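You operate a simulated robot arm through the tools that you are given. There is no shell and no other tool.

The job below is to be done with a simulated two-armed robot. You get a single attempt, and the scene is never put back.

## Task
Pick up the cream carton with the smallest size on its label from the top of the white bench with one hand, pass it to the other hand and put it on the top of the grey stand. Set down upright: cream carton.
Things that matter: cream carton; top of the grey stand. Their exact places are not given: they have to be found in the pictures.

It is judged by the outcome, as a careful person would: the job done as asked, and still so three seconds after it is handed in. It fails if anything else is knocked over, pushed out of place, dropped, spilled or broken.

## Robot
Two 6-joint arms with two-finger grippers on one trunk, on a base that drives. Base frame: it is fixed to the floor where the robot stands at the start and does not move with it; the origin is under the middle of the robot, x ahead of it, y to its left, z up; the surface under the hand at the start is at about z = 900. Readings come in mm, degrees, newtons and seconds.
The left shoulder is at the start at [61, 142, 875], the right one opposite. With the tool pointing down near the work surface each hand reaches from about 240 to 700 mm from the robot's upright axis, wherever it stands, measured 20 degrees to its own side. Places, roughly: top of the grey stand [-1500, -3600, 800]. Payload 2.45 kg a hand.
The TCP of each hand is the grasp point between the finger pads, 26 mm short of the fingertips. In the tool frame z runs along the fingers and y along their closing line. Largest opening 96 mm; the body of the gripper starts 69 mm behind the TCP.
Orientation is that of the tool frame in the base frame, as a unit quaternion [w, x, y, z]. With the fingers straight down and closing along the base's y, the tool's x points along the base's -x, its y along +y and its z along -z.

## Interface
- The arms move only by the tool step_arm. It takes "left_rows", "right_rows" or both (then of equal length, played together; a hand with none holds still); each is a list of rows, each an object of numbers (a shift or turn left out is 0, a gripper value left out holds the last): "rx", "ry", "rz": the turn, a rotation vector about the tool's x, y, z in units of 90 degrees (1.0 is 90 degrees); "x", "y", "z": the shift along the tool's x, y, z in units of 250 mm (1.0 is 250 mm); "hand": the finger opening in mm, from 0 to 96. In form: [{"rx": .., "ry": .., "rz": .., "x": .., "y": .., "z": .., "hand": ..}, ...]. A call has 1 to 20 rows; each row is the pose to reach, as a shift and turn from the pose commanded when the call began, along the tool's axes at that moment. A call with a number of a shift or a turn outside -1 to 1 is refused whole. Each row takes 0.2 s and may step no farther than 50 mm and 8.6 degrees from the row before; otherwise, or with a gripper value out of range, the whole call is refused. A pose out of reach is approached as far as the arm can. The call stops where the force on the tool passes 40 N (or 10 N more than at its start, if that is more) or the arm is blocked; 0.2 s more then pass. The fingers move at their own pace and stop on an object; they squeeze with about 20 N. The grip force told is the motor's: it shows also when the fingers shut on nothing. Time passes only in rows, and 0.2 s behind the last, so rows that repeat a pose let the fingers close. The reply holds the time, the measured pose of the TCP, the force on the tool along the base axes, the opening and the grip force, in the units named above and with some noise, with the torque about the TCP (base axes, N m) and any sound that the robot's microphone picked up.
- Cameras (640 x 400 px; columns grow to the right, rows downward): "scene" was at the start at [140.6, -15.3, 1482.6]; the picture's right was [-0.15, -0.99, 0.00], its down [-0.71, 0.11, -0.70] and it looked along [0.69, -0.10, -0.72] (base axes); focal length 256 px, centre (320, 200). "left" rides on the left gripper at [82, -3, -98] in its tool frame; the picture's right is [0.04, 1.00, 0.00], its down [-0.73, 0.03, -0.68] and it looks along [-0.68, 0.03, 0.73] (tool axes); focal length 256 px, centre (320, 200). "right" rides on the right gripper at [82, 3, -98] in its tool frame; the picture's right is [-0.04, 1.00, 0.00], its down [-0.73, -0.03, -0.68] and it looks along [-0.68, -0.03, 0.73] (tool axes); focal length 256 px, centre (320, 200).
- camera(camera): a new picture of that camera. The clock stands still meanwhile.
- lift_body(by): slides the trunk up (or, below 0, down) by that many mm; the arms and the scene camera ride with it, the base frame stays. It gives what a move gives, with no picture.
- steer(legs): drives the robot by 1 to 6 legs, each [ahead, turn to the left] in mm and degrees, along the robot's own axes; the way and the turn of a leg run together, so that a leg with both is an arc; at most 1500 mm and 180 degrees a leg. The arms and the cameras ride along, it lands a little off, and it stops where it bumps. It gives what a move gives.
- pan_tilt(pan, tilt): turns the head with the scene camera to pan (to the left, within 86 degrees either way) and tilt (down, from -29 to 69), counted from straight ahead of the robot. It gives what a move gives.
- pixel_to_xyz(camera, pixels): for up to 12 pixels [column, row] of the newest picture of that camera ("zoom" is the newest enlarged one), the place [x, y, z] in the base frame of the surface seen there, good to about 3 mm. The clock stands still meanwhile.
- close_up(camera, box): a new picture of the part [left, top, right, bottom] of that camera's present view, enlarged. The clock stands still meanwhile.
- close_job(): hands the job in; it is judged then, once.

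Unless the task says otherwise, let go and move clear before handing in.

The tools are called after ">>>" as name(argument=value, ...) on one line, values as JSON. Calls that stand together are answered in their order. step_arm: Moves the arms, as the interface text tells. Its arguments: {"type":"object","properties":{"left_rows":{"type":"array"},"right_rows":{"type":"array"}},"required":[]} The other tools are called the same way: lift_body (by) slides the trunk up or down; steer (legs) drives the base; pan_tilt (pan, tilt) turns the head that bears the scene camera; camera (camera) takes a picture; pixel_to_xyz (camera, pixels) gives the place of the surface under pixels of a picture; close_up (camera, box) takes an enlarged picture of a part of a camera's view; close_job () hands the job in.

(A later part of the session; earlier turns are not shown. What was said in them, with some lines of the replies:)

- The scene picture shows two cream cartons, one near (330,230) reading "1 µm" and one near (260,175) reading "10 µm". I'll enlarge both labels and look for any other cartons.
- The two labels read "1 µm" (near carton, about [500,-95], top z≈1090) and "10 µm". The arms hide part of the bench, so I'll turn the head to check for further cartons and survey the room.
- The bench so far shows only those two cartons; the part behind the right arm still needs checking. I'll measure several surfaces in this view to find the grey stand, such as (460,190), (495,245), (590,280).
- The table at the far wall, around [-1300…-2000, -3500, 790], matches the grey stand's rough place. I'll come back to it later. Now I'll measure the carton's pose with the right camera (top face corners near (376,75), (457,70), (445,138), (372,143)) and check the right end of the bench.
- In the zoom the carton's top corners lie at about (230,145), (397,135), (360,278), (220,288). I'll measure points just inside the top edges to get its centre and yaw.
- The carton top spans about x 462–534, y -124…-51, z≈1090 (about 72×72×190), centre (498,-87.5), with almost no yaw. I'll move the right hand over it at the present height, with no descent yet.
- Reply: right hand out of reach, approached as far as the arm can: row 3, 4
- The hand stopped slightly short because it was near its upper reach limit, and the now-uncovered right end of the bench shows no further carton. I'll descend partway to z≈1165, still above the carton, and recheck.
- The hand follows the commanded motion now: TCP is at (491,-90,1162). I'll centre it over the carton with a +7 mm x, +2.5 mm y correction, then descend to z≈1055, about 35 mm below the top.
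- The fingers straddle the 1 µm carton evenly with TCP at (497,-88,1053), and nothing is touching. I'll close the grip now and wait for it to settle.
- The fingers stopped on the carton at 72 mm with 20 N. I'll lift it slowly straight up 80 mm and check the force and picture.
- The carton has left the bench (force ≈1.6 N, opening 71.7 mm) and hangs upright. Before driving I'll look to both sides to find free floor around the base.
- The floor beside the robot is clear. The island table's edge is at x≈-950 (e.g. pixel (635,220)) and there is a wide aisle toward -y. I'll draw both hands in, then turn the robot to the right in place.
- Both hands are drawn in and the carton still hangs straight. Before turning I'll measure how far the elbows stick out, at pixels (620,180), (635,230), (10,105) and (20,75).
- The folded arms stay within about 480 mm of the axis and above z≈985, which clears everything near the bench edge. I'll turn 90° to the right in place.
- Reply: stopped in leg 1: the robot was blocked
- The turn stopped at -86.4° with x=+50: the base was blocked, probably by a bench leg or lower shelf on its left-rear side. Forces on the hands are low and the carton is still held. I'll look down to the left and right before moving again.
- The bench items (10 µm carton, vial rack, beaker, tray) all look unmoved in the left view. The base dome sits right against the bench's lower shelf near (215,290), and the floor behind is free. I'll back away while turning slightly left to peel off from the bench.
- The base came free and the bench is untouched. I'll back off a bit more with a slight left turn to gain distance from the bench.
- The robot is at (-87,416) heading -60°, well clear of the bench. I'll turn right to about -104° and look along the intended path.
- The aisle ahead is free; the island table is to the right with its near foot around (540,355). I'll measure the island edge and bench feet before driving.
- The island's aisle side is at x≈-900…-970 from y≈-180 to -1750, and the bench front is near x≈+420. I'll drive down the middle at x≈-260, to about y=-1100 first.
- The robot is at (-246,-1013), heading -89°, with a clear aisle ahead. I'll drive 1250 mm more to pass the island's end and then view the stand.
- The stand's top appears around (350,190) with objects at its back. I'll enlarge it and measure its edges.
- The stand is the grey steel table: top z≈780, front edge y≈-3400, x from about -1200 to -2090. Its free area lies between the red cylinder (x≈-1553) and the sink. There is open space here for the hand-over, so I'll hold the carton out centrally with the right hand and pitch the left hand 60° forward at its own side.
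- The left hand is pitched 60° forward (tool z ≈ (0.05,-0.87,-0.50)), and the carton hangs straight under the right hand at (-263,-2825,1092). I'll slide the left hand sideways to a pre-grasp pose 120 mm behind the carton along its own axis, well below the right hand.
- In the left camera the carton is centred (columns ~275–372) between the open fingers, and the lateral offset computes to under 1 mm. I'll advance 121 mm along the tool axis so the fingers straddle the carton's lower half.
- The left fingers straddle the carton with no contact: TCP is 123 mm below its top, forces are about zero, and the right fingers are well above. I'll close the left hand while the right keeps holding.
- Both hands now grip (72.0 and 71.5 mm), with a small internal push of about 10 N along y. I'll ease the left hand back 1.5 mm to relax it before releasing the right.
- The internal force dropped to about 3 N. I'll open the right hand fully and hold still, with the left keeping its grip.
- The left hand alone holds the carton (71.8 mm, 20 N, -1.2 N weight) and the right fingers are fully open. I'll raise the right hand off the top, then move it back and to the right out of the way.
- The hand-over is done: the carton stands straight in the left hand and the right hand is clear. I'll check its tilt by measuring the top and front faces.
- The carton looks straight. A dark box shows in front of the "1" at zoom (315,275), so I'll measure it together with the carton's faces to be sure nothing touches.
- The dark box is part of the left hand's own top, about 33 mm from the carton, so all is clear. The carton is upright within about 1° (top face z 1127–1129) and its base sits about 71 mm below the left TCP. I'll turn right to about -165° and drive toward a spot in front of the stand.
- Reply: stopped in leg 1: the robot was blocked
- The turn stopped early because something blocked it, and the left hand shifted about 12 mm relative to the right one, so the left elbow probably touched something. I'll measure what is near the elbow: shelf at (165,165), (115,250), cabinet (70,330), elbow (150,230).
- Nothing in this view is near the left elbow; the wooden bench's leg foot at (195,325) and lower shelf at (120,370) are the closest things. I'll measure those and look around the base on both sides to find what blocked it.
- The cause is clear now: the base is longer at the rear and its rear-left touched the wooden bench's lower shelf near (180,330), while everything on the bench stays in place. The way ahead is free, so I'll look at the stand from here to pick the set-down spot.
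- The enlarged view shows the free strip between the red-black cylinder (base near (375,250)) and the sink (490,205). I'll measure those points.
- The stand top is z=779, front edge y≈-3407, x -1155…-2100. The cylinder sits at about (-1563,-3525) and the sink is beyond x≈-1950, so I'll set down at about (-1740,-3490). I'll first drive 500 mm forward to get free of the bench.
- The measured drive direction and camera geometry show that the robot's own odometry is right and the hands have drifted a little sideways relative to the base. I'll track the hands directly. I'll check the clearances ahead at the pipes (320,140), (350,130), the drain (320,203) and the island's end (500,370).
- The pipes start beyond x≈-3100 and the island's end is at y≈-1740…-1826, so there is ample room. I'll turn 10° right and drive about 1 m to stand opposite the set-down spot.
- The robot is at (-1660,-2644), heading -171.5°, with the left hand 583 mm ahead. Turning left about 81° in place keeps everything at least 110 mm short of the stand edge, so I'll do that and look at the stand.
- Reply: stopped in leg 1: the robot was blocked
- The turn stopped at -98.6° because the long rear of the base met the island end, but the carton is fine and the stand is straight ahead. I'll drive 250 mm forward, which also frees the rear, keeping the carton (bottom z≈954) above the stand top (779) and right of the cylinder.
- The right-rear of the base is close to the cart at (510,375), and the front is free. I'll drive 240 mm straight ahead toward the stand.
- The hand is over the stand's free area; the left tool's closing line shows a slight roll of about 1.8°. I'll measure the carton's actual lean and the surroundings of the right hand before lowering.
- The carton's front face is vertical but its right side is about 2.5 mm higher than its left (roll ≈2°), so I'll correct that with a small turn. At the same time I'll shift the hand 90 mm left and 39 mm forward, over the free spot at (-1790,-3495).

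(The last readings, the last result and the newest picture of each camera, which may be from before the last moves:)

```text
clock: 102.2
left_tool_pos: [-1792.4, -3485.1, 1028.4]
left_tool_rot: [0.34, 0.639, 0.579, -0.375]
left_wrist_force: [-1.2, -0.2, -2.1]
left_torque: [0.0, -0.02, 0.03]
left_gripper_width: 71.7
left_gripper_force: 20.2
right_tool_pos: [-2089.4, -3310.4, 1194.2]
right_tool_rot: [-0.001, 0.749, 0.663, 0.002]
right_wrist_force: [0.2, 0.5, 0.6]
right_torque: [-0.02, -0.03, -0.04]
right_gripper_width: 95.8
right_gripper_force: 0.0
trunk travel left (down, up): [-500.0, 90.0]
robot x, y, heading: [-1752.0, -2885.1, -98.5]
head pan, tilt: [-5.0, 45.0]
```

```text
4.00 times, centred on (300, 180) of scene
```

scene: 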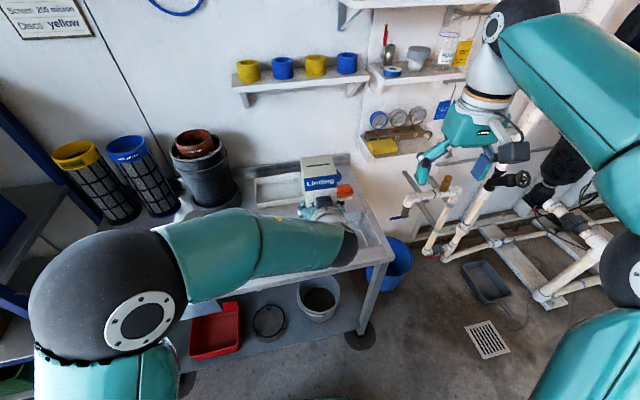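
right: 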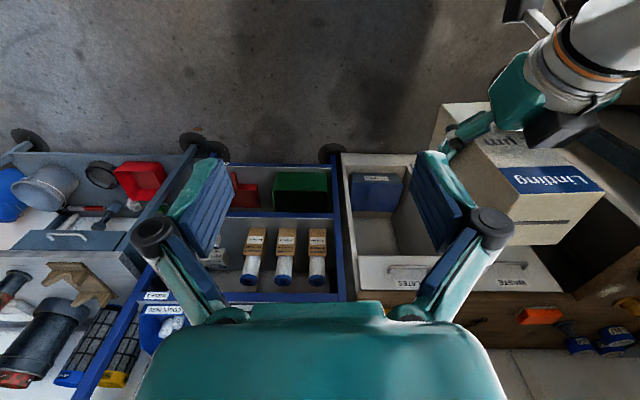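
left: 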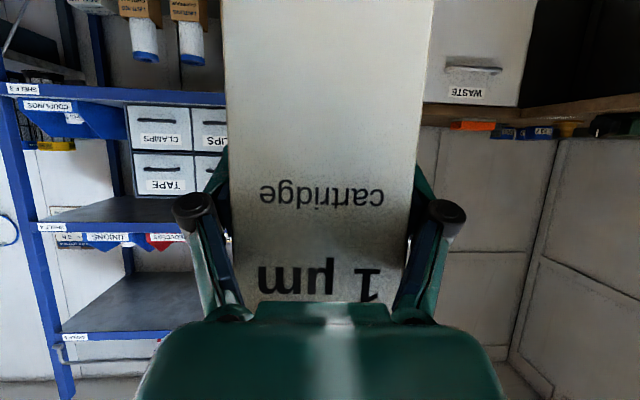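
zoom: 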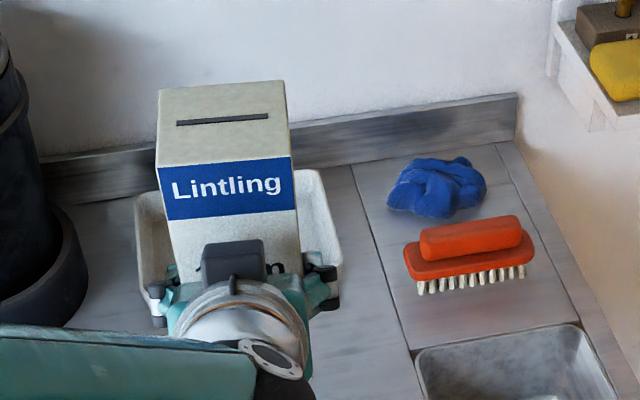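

The closing line is level now (y-axis z-component ≈0). I'll verify the carton's top and front faces at the new place.

>>> pixel_to_xyz(camera="zoom", pixels=[[166, 95], [278, 86], [284, 150], [162, 160], [164, 130], [281, 120], [175, 222], [290, 205], [180, 255], [285, 240], [222, 87], [225, 155]])

>>> pixel_to_xyz(camera="zoom", pixels=[[350, 300], [390, 380], [370, 240], [100, 290], [400, 350], [345, 240], [310, 185], [70, 260], [320, 380], [550, 300]])

```text
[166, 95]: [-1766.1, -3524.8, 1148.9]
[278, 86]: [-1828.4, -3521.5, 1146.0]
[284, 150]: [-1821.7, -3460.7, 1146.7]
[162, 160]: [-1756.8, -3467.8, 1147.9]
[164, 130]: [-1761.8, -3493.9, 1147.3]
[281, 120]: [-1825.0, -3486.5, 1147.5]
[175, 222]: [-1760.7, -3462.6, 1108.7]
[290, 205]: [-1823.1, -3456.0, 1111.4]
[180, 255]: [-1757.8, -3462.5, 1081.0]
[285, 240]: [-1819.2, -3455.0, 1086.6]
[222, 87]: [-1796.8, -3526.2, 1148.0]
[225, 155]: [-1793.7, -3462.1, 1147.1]
```

```text
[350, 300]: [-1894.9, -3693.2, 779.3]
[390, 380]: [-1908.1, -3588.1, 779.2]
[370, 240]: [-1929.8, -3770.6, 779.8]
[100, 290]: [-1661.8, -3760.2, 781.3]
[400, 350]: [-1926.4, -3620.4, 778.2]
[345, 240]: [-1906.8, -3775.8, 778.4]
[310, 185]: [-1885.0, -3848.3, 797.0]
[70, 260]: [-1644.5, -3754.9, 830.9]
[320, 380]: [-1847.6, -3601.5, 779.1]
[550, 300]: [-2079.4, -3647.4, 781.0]
```

The carton is level (top z 1146–1149), centred at about (-1793,-3494), bottom z≈957, with clear flat surface below at z≈779. I'll lower the trunk by 120 mm first.

>>> lift_body(by=-120)

>>> camera(camera="scene")

>>> camera(camera="left")

```text
clock: 103.7
left_tool_pos: [-1792.6, -3483.7, 907.1]
left_tool_rot: [0.339, 0.64, 0.579, -0.375]
left_wrist_force: [-0.2, -0.7, -1.5]
left_torque: [0.03, 0.0, 0.0]
left_gripper_width: 71.7
left_gripper_force: 20.3
right_tool_pos: [-2089.6, -3310.4, 1074.5]
right_tool_rot: [0.0, 0.749, 0.663, 0.0]
right_wrist_force: [0.0, 0.0, 0.2]
right_torque: [0.02, 0.04, 0.0]
right_gripper_width: 96.0
right_gripper_force: 0.1
trunk travel left (down, up): [-380.0, 210.0]
robot x, y, heading: [-1753.5, -2883.1, -98.7]
head pan, tilt: [-5.0, 45.0]
```

```text
taken
```

scene: 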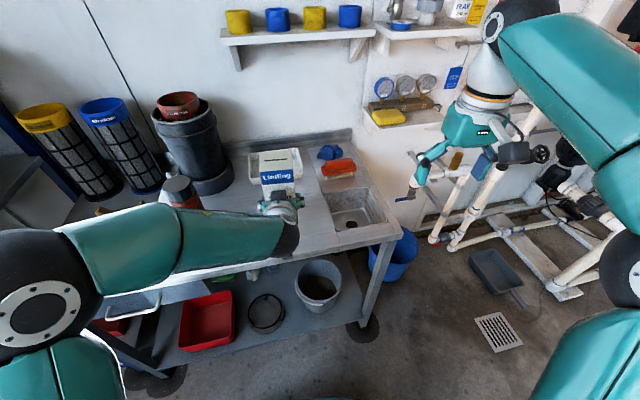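

```text
taken
```

left: 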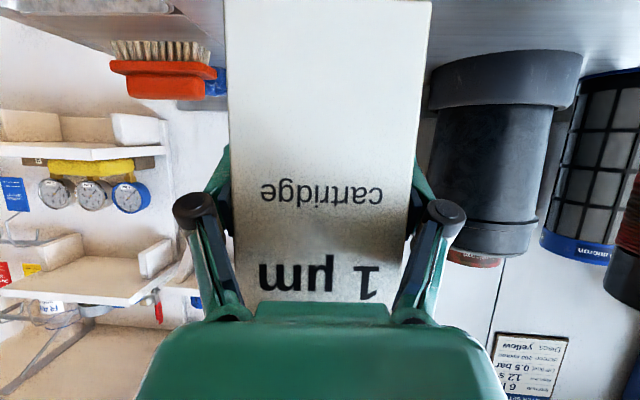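

The left forearm passes near the red-black cylinder at (178,190) in this view, so I'll measure both before lowering any further.

>>> pixel_to_xyz(camera="scene", pixels=[[180, 205], [140, 215], [220, 220], [260, 225], [100, 225], [178, 183], [185, 195], [290, 235], [60, 240], [270, 155], [265, 190], [200, 260]])

>>> close_up(camera="scene", box=[130, 120, 330, 290])

```text
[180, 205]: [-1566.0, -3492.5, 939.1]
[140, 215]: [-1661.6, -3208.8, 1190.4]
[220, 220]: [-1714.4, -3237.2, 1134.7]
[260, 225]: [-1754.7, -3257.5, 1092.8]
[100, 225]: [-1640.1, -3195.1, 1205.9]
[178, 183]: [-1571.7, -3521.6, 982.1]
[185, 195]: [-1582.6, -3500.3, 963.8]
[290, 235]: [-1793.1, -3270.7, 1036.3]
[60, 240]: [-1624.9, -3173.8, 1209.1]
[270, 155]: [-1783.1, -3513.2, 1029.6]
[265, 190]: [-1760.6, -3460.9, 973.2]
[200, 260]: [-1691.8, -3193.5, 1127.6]
```

```text
2.35 times, centred on (230, 205) of scene
```

zoom: 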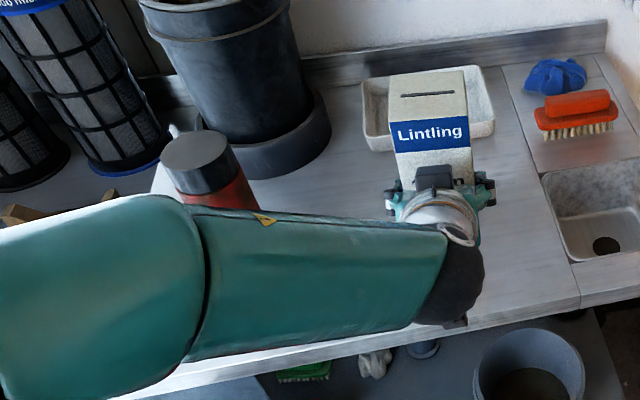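

The forearm runs at y≈-3200…-3260, in front of the stand and 230 mm from the cylinder, so there is clearance. The carton bottom is at about 838, so I'll lower 50 mm straight down with the arm and then feel for contact in small steps.

>>> step_arm(left_rows=[{"x": 0.035, "z": 0.0195, "hand": 60}, {"x": 0.07, "z": 0.039, "hand": 60}, {"x": 0.105, "z": 0.0585, "hand": 60}, {"x": 0.14, "z": 0.078, "hand": 60}, {"x": 0.1746, "z": 0.0974, "hand": 60}, {"x": 0.1746, "z": 0.0974, "hand": 60}])

>>> camera(camera="left")

>>> close_up(camera="scene", box=[190, 120, 370, 280])

```text
clock: 105.1
left_tool_pos: [-1792.9, -3485.4, 858.0]
left_tool_rot: [0.34, 0.639, 0.579, -0.375]
left_wrist_force: [0.2, -0.6, -1.4]
left_torque: [0.02, 0.05, 0.01]
left_gripper_width: 71.7
left_gripper_force: 20.2
right_tool_pos: [-2088.7, -3310.8, 1074.8]
right_tool_rot: [-0.001, 0.748, 0.663, 0.0]
right_wrist_force: [-0.5, -0.1, 0.2]
right_torque: [-0.01, -0.01, 0.0]
right_gripper_width: 96.1
right_gripper_force: 0.1
trunk travel left (down, up): [-380.0, 210.0]
robot x, y, heading: [-1755.3, -2885.7, -98.7]
head pan, tilt: [-5.0, 45.0]
```

```text
taken
```

left: 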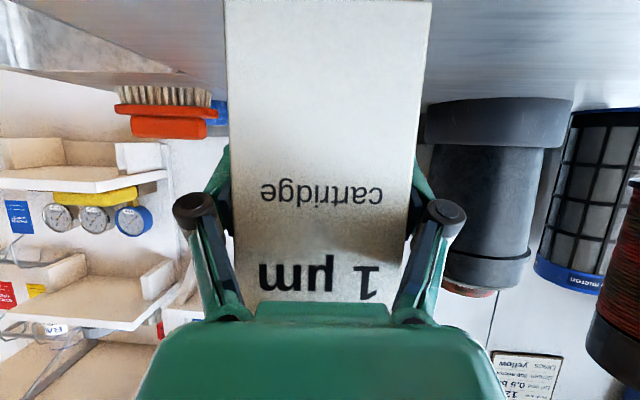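

```text
2.50 times, centred on (280, 200) of scene
```

zoom: 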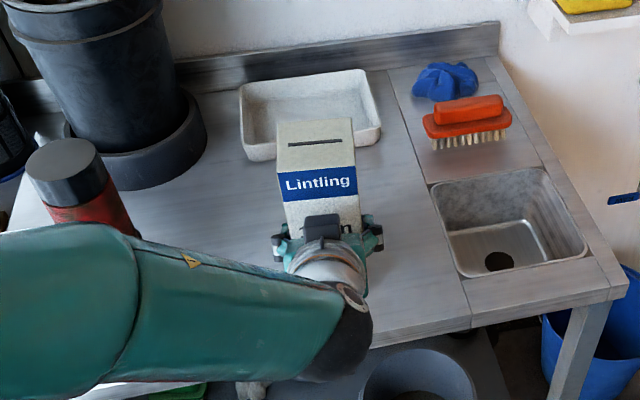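

TCP z=858, so the bottom should be about 8 mm above the surface, with no contact yet. I'll lower 5 mm more, then in 2 mm steps.

>>> step_arm(left_rows=[{"x": 0.0087, "z": 0.0049, "hand": 60}, {"x": 0.0175, "z": 0.0097, "hand": 60}, {"x": 0.0175, "z": 0.0097, "hand": 60}])

>>> step_arm(left_rows=[{"x": 0.007, "z": 0.0039, "hand": 60}, {"x": 0.007, "z": 0.0039, "hand": 60}])

```text
clock: 105.9
left_tool_pos: [-1792.9, -3486.2, 852.8]
left_tool_rot: [0.339, 0.64, 0.579, -0.375]
left_wrist_force: [0.2, -0.2, -2.4]
left_torque: [0.03, 0.01, 0.01]
left_gripper_width: 71.8
left_gripper_force: 19.8
right_tool_pos: [-2088.2, -3310.7, 1073.5]
right_tool_rot: [-0.001, 0.748, 0.664, 0.0]
right_wrist_force: [-0.6, -0.4, -0.2]
right_torque: [-0.01, -0.01, -0.01]
right_gripper_width: 96.0
right_gripper_force: 0.1
trunk travel left (down, up): [-380.0, 210.0]
robot x, y, heading: [-1755.5, -2882.3, -98.6]
head pan, tilt: [-5.0, 45.0]
```

```text
clock: 106.5
left_tool_pos: [-1794.0, -3485.6, 850.9]
left_tool_rot: [0.34, 0.639, 0.58, -0.374]
left_wrist_force: [0.3, 0.2, -1.7]
left_torque: [-0.01, -0.02, 0.05]
left_gripper_width: 71.4
left_gripper_force: 19.9
right_tool_pos: [-2088.1, -3311.7, 1075.4]
right_tool_rot: [0.0, 0.748, 0.663, 0.0]
right_wrist_force: [0.1, 1.0, -0.2]
right_torque: [0.02, -0.01, -0.03]
right_gripper_width: 96.2
right_gripper_force: 0.1
trunk travel left (down, up): [-380.0, 210.0]
robot x, y, heading: [-1751.9, -2882.2, -98.8]
head pan, tilt: [-5.0, 45.0]
```

TCP z=851 and the force is still only the carton's weight, so it has not touched yet. I'll continue in 1.5 mm steps.

>>> step_arm(left_rows=[{"x": 0.0052, "z": 0.0029, "hand": 60}, {"x": 0.0052, "z": 0.0029, "hand": 60}])

```text
clock: 107.1
left_tool_pos: [-1794.2, -3483.3, 850.5]
left_tool_rot: [0.34, 0.639, 0.579, -0.375]
left_wrist_force: [-1.9, -0.3, 4.1]
left_torque: [0.05, -0.05, -0.02]
left_gripper_width: 71.5
left_gripper_force: 20.0
right_tool_pos: [-2089.1, -3310.5, 1073.9]
right_tool_rot: [0.0, 0.749, 0.663, 0.0]
right_wrist_force: [0.3, 0.3, 1.3]
right_torque: [0.04, 0.02, 0.0]
right_gripper_width: 96.1
right_gripper_force: 0.0
trunk travel left (down, up): [-380.0, 210.0]
robot x, y, heading: [-1758.7, -2880.2, -98.6]
head pan, tilt: [-5.0, 45.0]
```

The vertical force rose from -1.7 to +4.1 N, so the bottom has touched. One more millimetre will seat it, and then I'll check.

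>>> step_arm(left_rows=[{"x": 0.0035, "z": 0.002, "hand": 60}, {"x": 0.0035, "z": 0.002, "hand": 60}])

>>> close_up(camera="scene", box=[230, 140, 330, 250])

```text
clock: 107.7
left_tool_pos: [-1794.3, -3484.9, 849.7]
left_tool_rot: [0.341, 0.638, 0.579, -0.376]
left_wrist_force: [-0.5, -1.1, 11.1]
left_torque: [0.25, -0.25, -0.02]
left_gripper_width: 72.0
left_gripper_force: 20.4
right_tool_pos: [-2088.6, -3310.3, 1075.0]
right_tool_rot: [-0.001, 0.748, 0.664, 0.0]
right_wrist_force: [-0.5, -0.8, 0.0]
right_torque: [-0.01, 0.05, -0.01]
right_gripper_width: 95.8
right_gripper_force: 0.0
trunk travel left (down, up): [-380.0, 210.0]
robot x, y, heading: [-1749.3, -2881.6, -98.7]
head pan, tilt: [-5.0, 45.0]
```

```text
3.64 times, centred on (280, 195) of scene
```

zoom: 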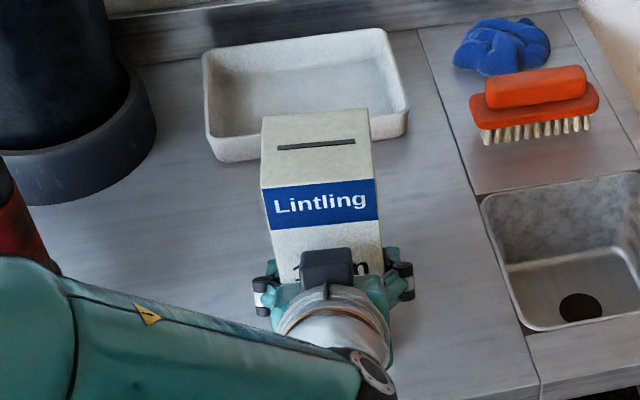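

The carton is seated, pressing with 11 N. I'll relieve about 0.7 mm and then open the fingers gradually.

>>> step_arm(left_rows=[{"x": -0.0024, "z": -0.0014, "hand": 60}, {"x": -0.0024, "z": -0.0014, "hand": 74}, {"x": -0.0024, "z": -0.0014, "hand": 78}, {"x": -0.0024, "z": -0.0014, "hand": 84}, {"x": -0.0024, "z": -0.0014, "hand": 96}, {"x": -0.0024, "z": -0.0014, "hand": 96}])

>>> camera(camera="left")

>>> close_up(camera="scene", box=[230, 140, 330, 250])

```text
clock: 109.1
left_tool_pos: [-1794.6, -3485.1, 849.6]
left_tool_rot: [0.34, 0.639, 0.579, -0.376]
left_wrist_force: [0.0, 0.4, -0.1]
left_torque: [0.01, -0.04, 0.01]
left_gripper_width: 96.2
left_gripper_force: 0.1
right_tool_pos: [-2089.1, -3311.0, 1075.3]
right_tool_rot: [-0.001, 0.748, 0.663, 0.0]
right_wrist_force: [-0.3, -0.1, -0.5]
right_torque: [0.0, 0.0, -0.01]
right_gripper_width: 96.0
right_gripper_force: 0.1
trunk travel left (down, up): [-380.0, 210.0]
robot x, y, heading: [-1753.9, -2883.7, -98.8]
head pan, tilt: [-5.0, 45.0]
```

```text
taken
```

left: 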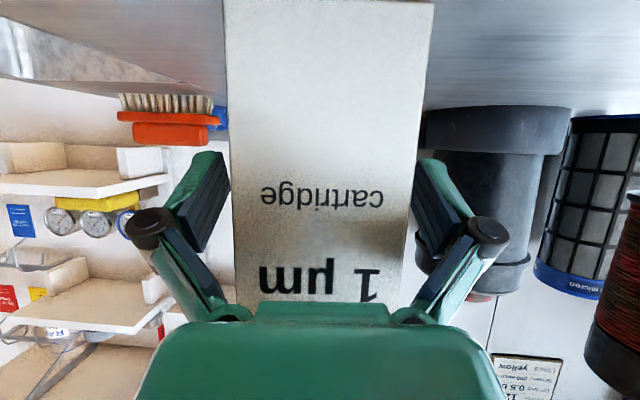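

```text
3.64 times, centred on (280, 195) of scene
```

zoom: 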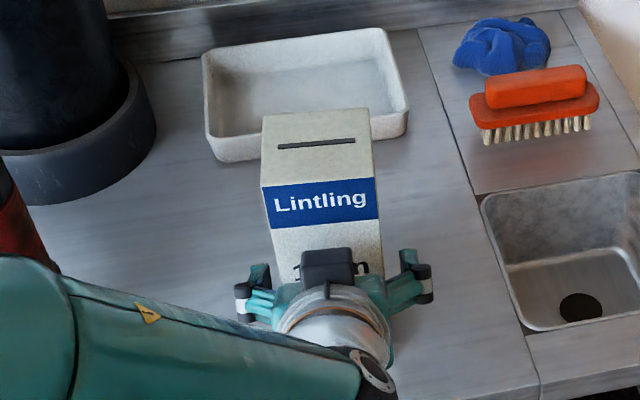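

The left hand is open with zero force and the carton stands by itself. I'll withdraw the left hand straight back along its own axis (back and up), slowly.

>>> step_arm(left_rows=[{"z": -0.04, "hand": 96}, {"z": -0.09, "hand": 96}, {"z": -0.15, "hand": 96}, {"z": -0.22, "hand": 96}, {"z": -0.3, "hand": 96}, {"z": -0.38, "hand": 96}, {"z": -0.46, "hand": 96}, {"z": -0.54, "hand": 96}, {"z": -0.54, "hand": 96}])

>>> camera(camera="scene")

>>> camera(camera="left")

```text
clock: 111.1
left_tool_pos: [-1781.6, -3364.7, 915.2]
left_tool_rot: [0.339, 0.639, 0.579, -0.375]
left_wrist_force: [-0.8, 0.3, 1.1]
left_torque: [-0.01, 0.02, 0.02]
left_gripper_width: 96.2
left_gripper_force: 0.0
right_tool_pos: [-2087.3, -3309.5, 1074.5]
right_tool_rot: [-0.001, 0.748, 0.664, 0.0]
right_wrist_force: [-0.1, 0.0, 0.4]
right_torque: [0.0, -0.04, -0.03]
right_gripper_width: 96.1
right_gripper_force: 0.0
trunk travel left (down, up): [-380.0, 210.0]
robot x, y, heading: [-1750.2, -2881.6, -98.5]
head pan, tilt: [-5.0, 45.0]
```

```text
taken
```

scene: 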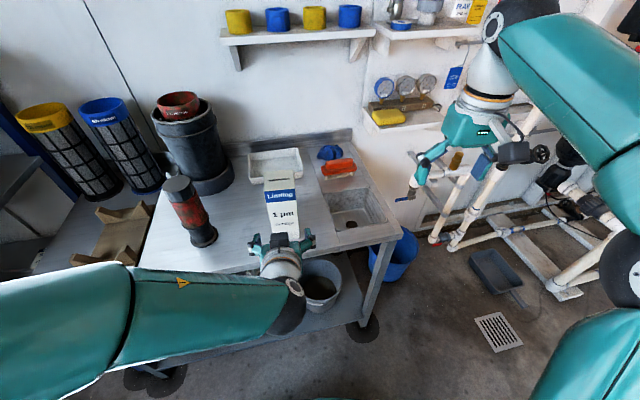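

```text
taken
```

left: 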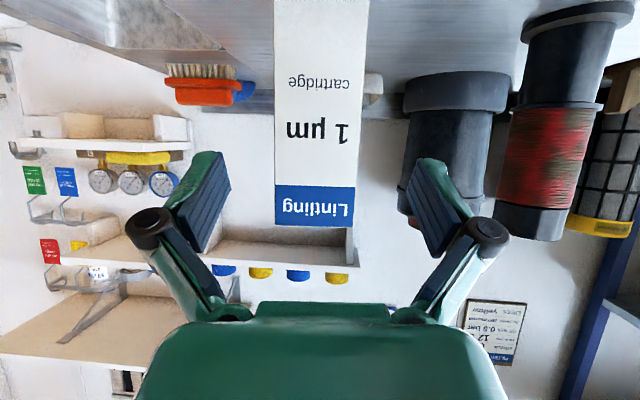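

The carton stands upright on the stand at (280,210), apart from the cylinder, tray and sink, and the left hand is free of it. I'll verify its pose with measurements and an enlarged view.

>>> close_up(camera="scene", box=[220, 140, 340, 260])

>>> lift_body(by=80)

```text
3.33 times, centred on (280, 200) of scene
```

zoom: 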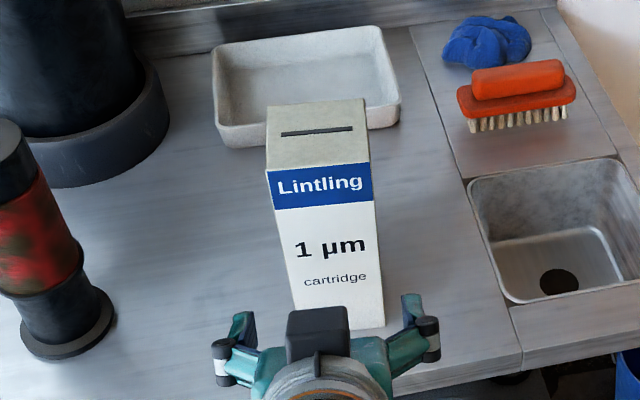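

```text
clock: 112.2
left_tool_pos: [-1780.1, -3364.8, 994.5]
left_tool_rot: [0.339, 0.639, 0.579, -0.375]
left_wrist_force: [-0.5, 0.0, 0.6]
left_torque: [0.0, -0.02, 0.02]
left_gripper_width: 96.2
left_gripper_force: 0.0
right_tool_pos: [-2089.2, -3310.6, 1153.7]
right_tool_rot: [0.0, 0.749, 0.663, 0.0]
right_wrist_force: [-0.4, 1.0, 0.6]
right_torque: [0.01, -0.01, 0.01]
right_gripper_width: 96.3
right_gripper_force: 0.1
trunk travel left (down, up): [-460.0, 130.0]
robot x, y, heading: [-1754.6, -2885.9, -98.6]
head pan, tilt: [-5.0, 45.0]
```

>>> camera(camera="scene")

>>> close_up(camera="scene", box=[220, 120, 360, 280])

```text
taken
```

scene: 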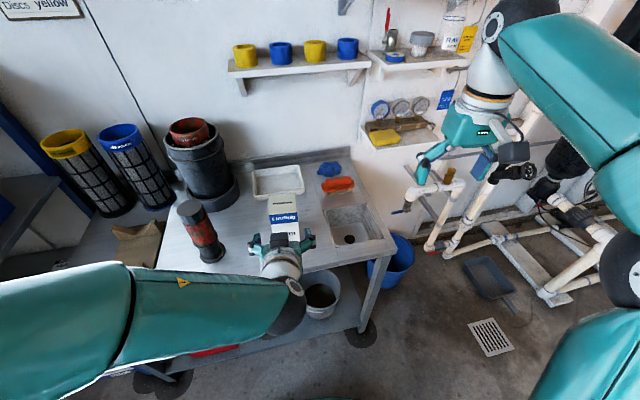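

```text
2.50 times, centred on (290, 200) of scene
```

zoom: 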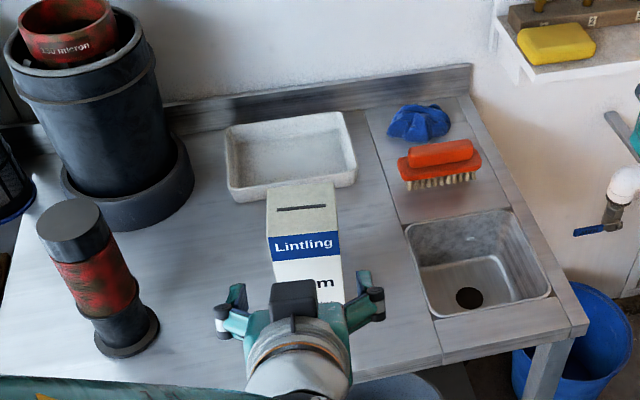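

The carton stands undisturbed. I'll measure its top once more for level and position.

>>> pixel_to_xyz(camera="zoom", pixels=[[272, 195], [328, 188], [332, 222], [272, 228], [275, 250], [335, 245], [280, 275], [335, 270], [320, 340], [365, 300]])

```text
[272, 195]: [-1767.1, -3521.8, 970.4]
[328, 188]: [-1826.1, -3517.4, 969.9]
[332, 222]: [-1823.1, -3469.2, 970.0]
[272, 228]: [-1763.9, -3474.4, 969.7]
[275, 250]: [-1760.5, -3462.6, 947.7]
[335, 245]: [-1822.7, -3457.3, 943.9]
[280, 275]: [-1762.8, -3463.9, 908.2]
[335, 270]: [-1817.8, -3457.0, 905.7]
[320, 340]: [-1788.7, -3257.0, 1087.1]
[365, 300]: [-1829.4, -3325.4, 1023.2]
```

The carton's top is level at z≈970 (stand 779 + 190), its front face is vertical, and it stands at about (-1794,-3494). Both hands are open and clear, so I'm handing the job in.

>>> close_job()

```text
The job is handed in.
```

The "1 µm" cream carton is standing upright on the grey stand. It was the smaller of the two sizes I found; the other carton reads "10 µm". I have handed the job in.

- **Pick-up and pass:** the right hand lifted the carton off the white bench and passed it to the left hand in mid-air. The left hand set it down.
- **Where it stands:** at about (-1794, -3494), clear of the cylinder, tray, brush and sink. Its top measured level at z≈970, and its front face is vertical. Both hands were open and clear before I handed in.
- **Bumps on the way:** the base was blocked three times while turning: against the white bench, then the wooden bench, then at the end of the island near a wheeled cart. The bench items looked unmoved in the pictures after the first two. After the third, nothing looked knocked over, but I could not rule out a small shift of the cart. I did not go back to recheck the bench items before handing in.
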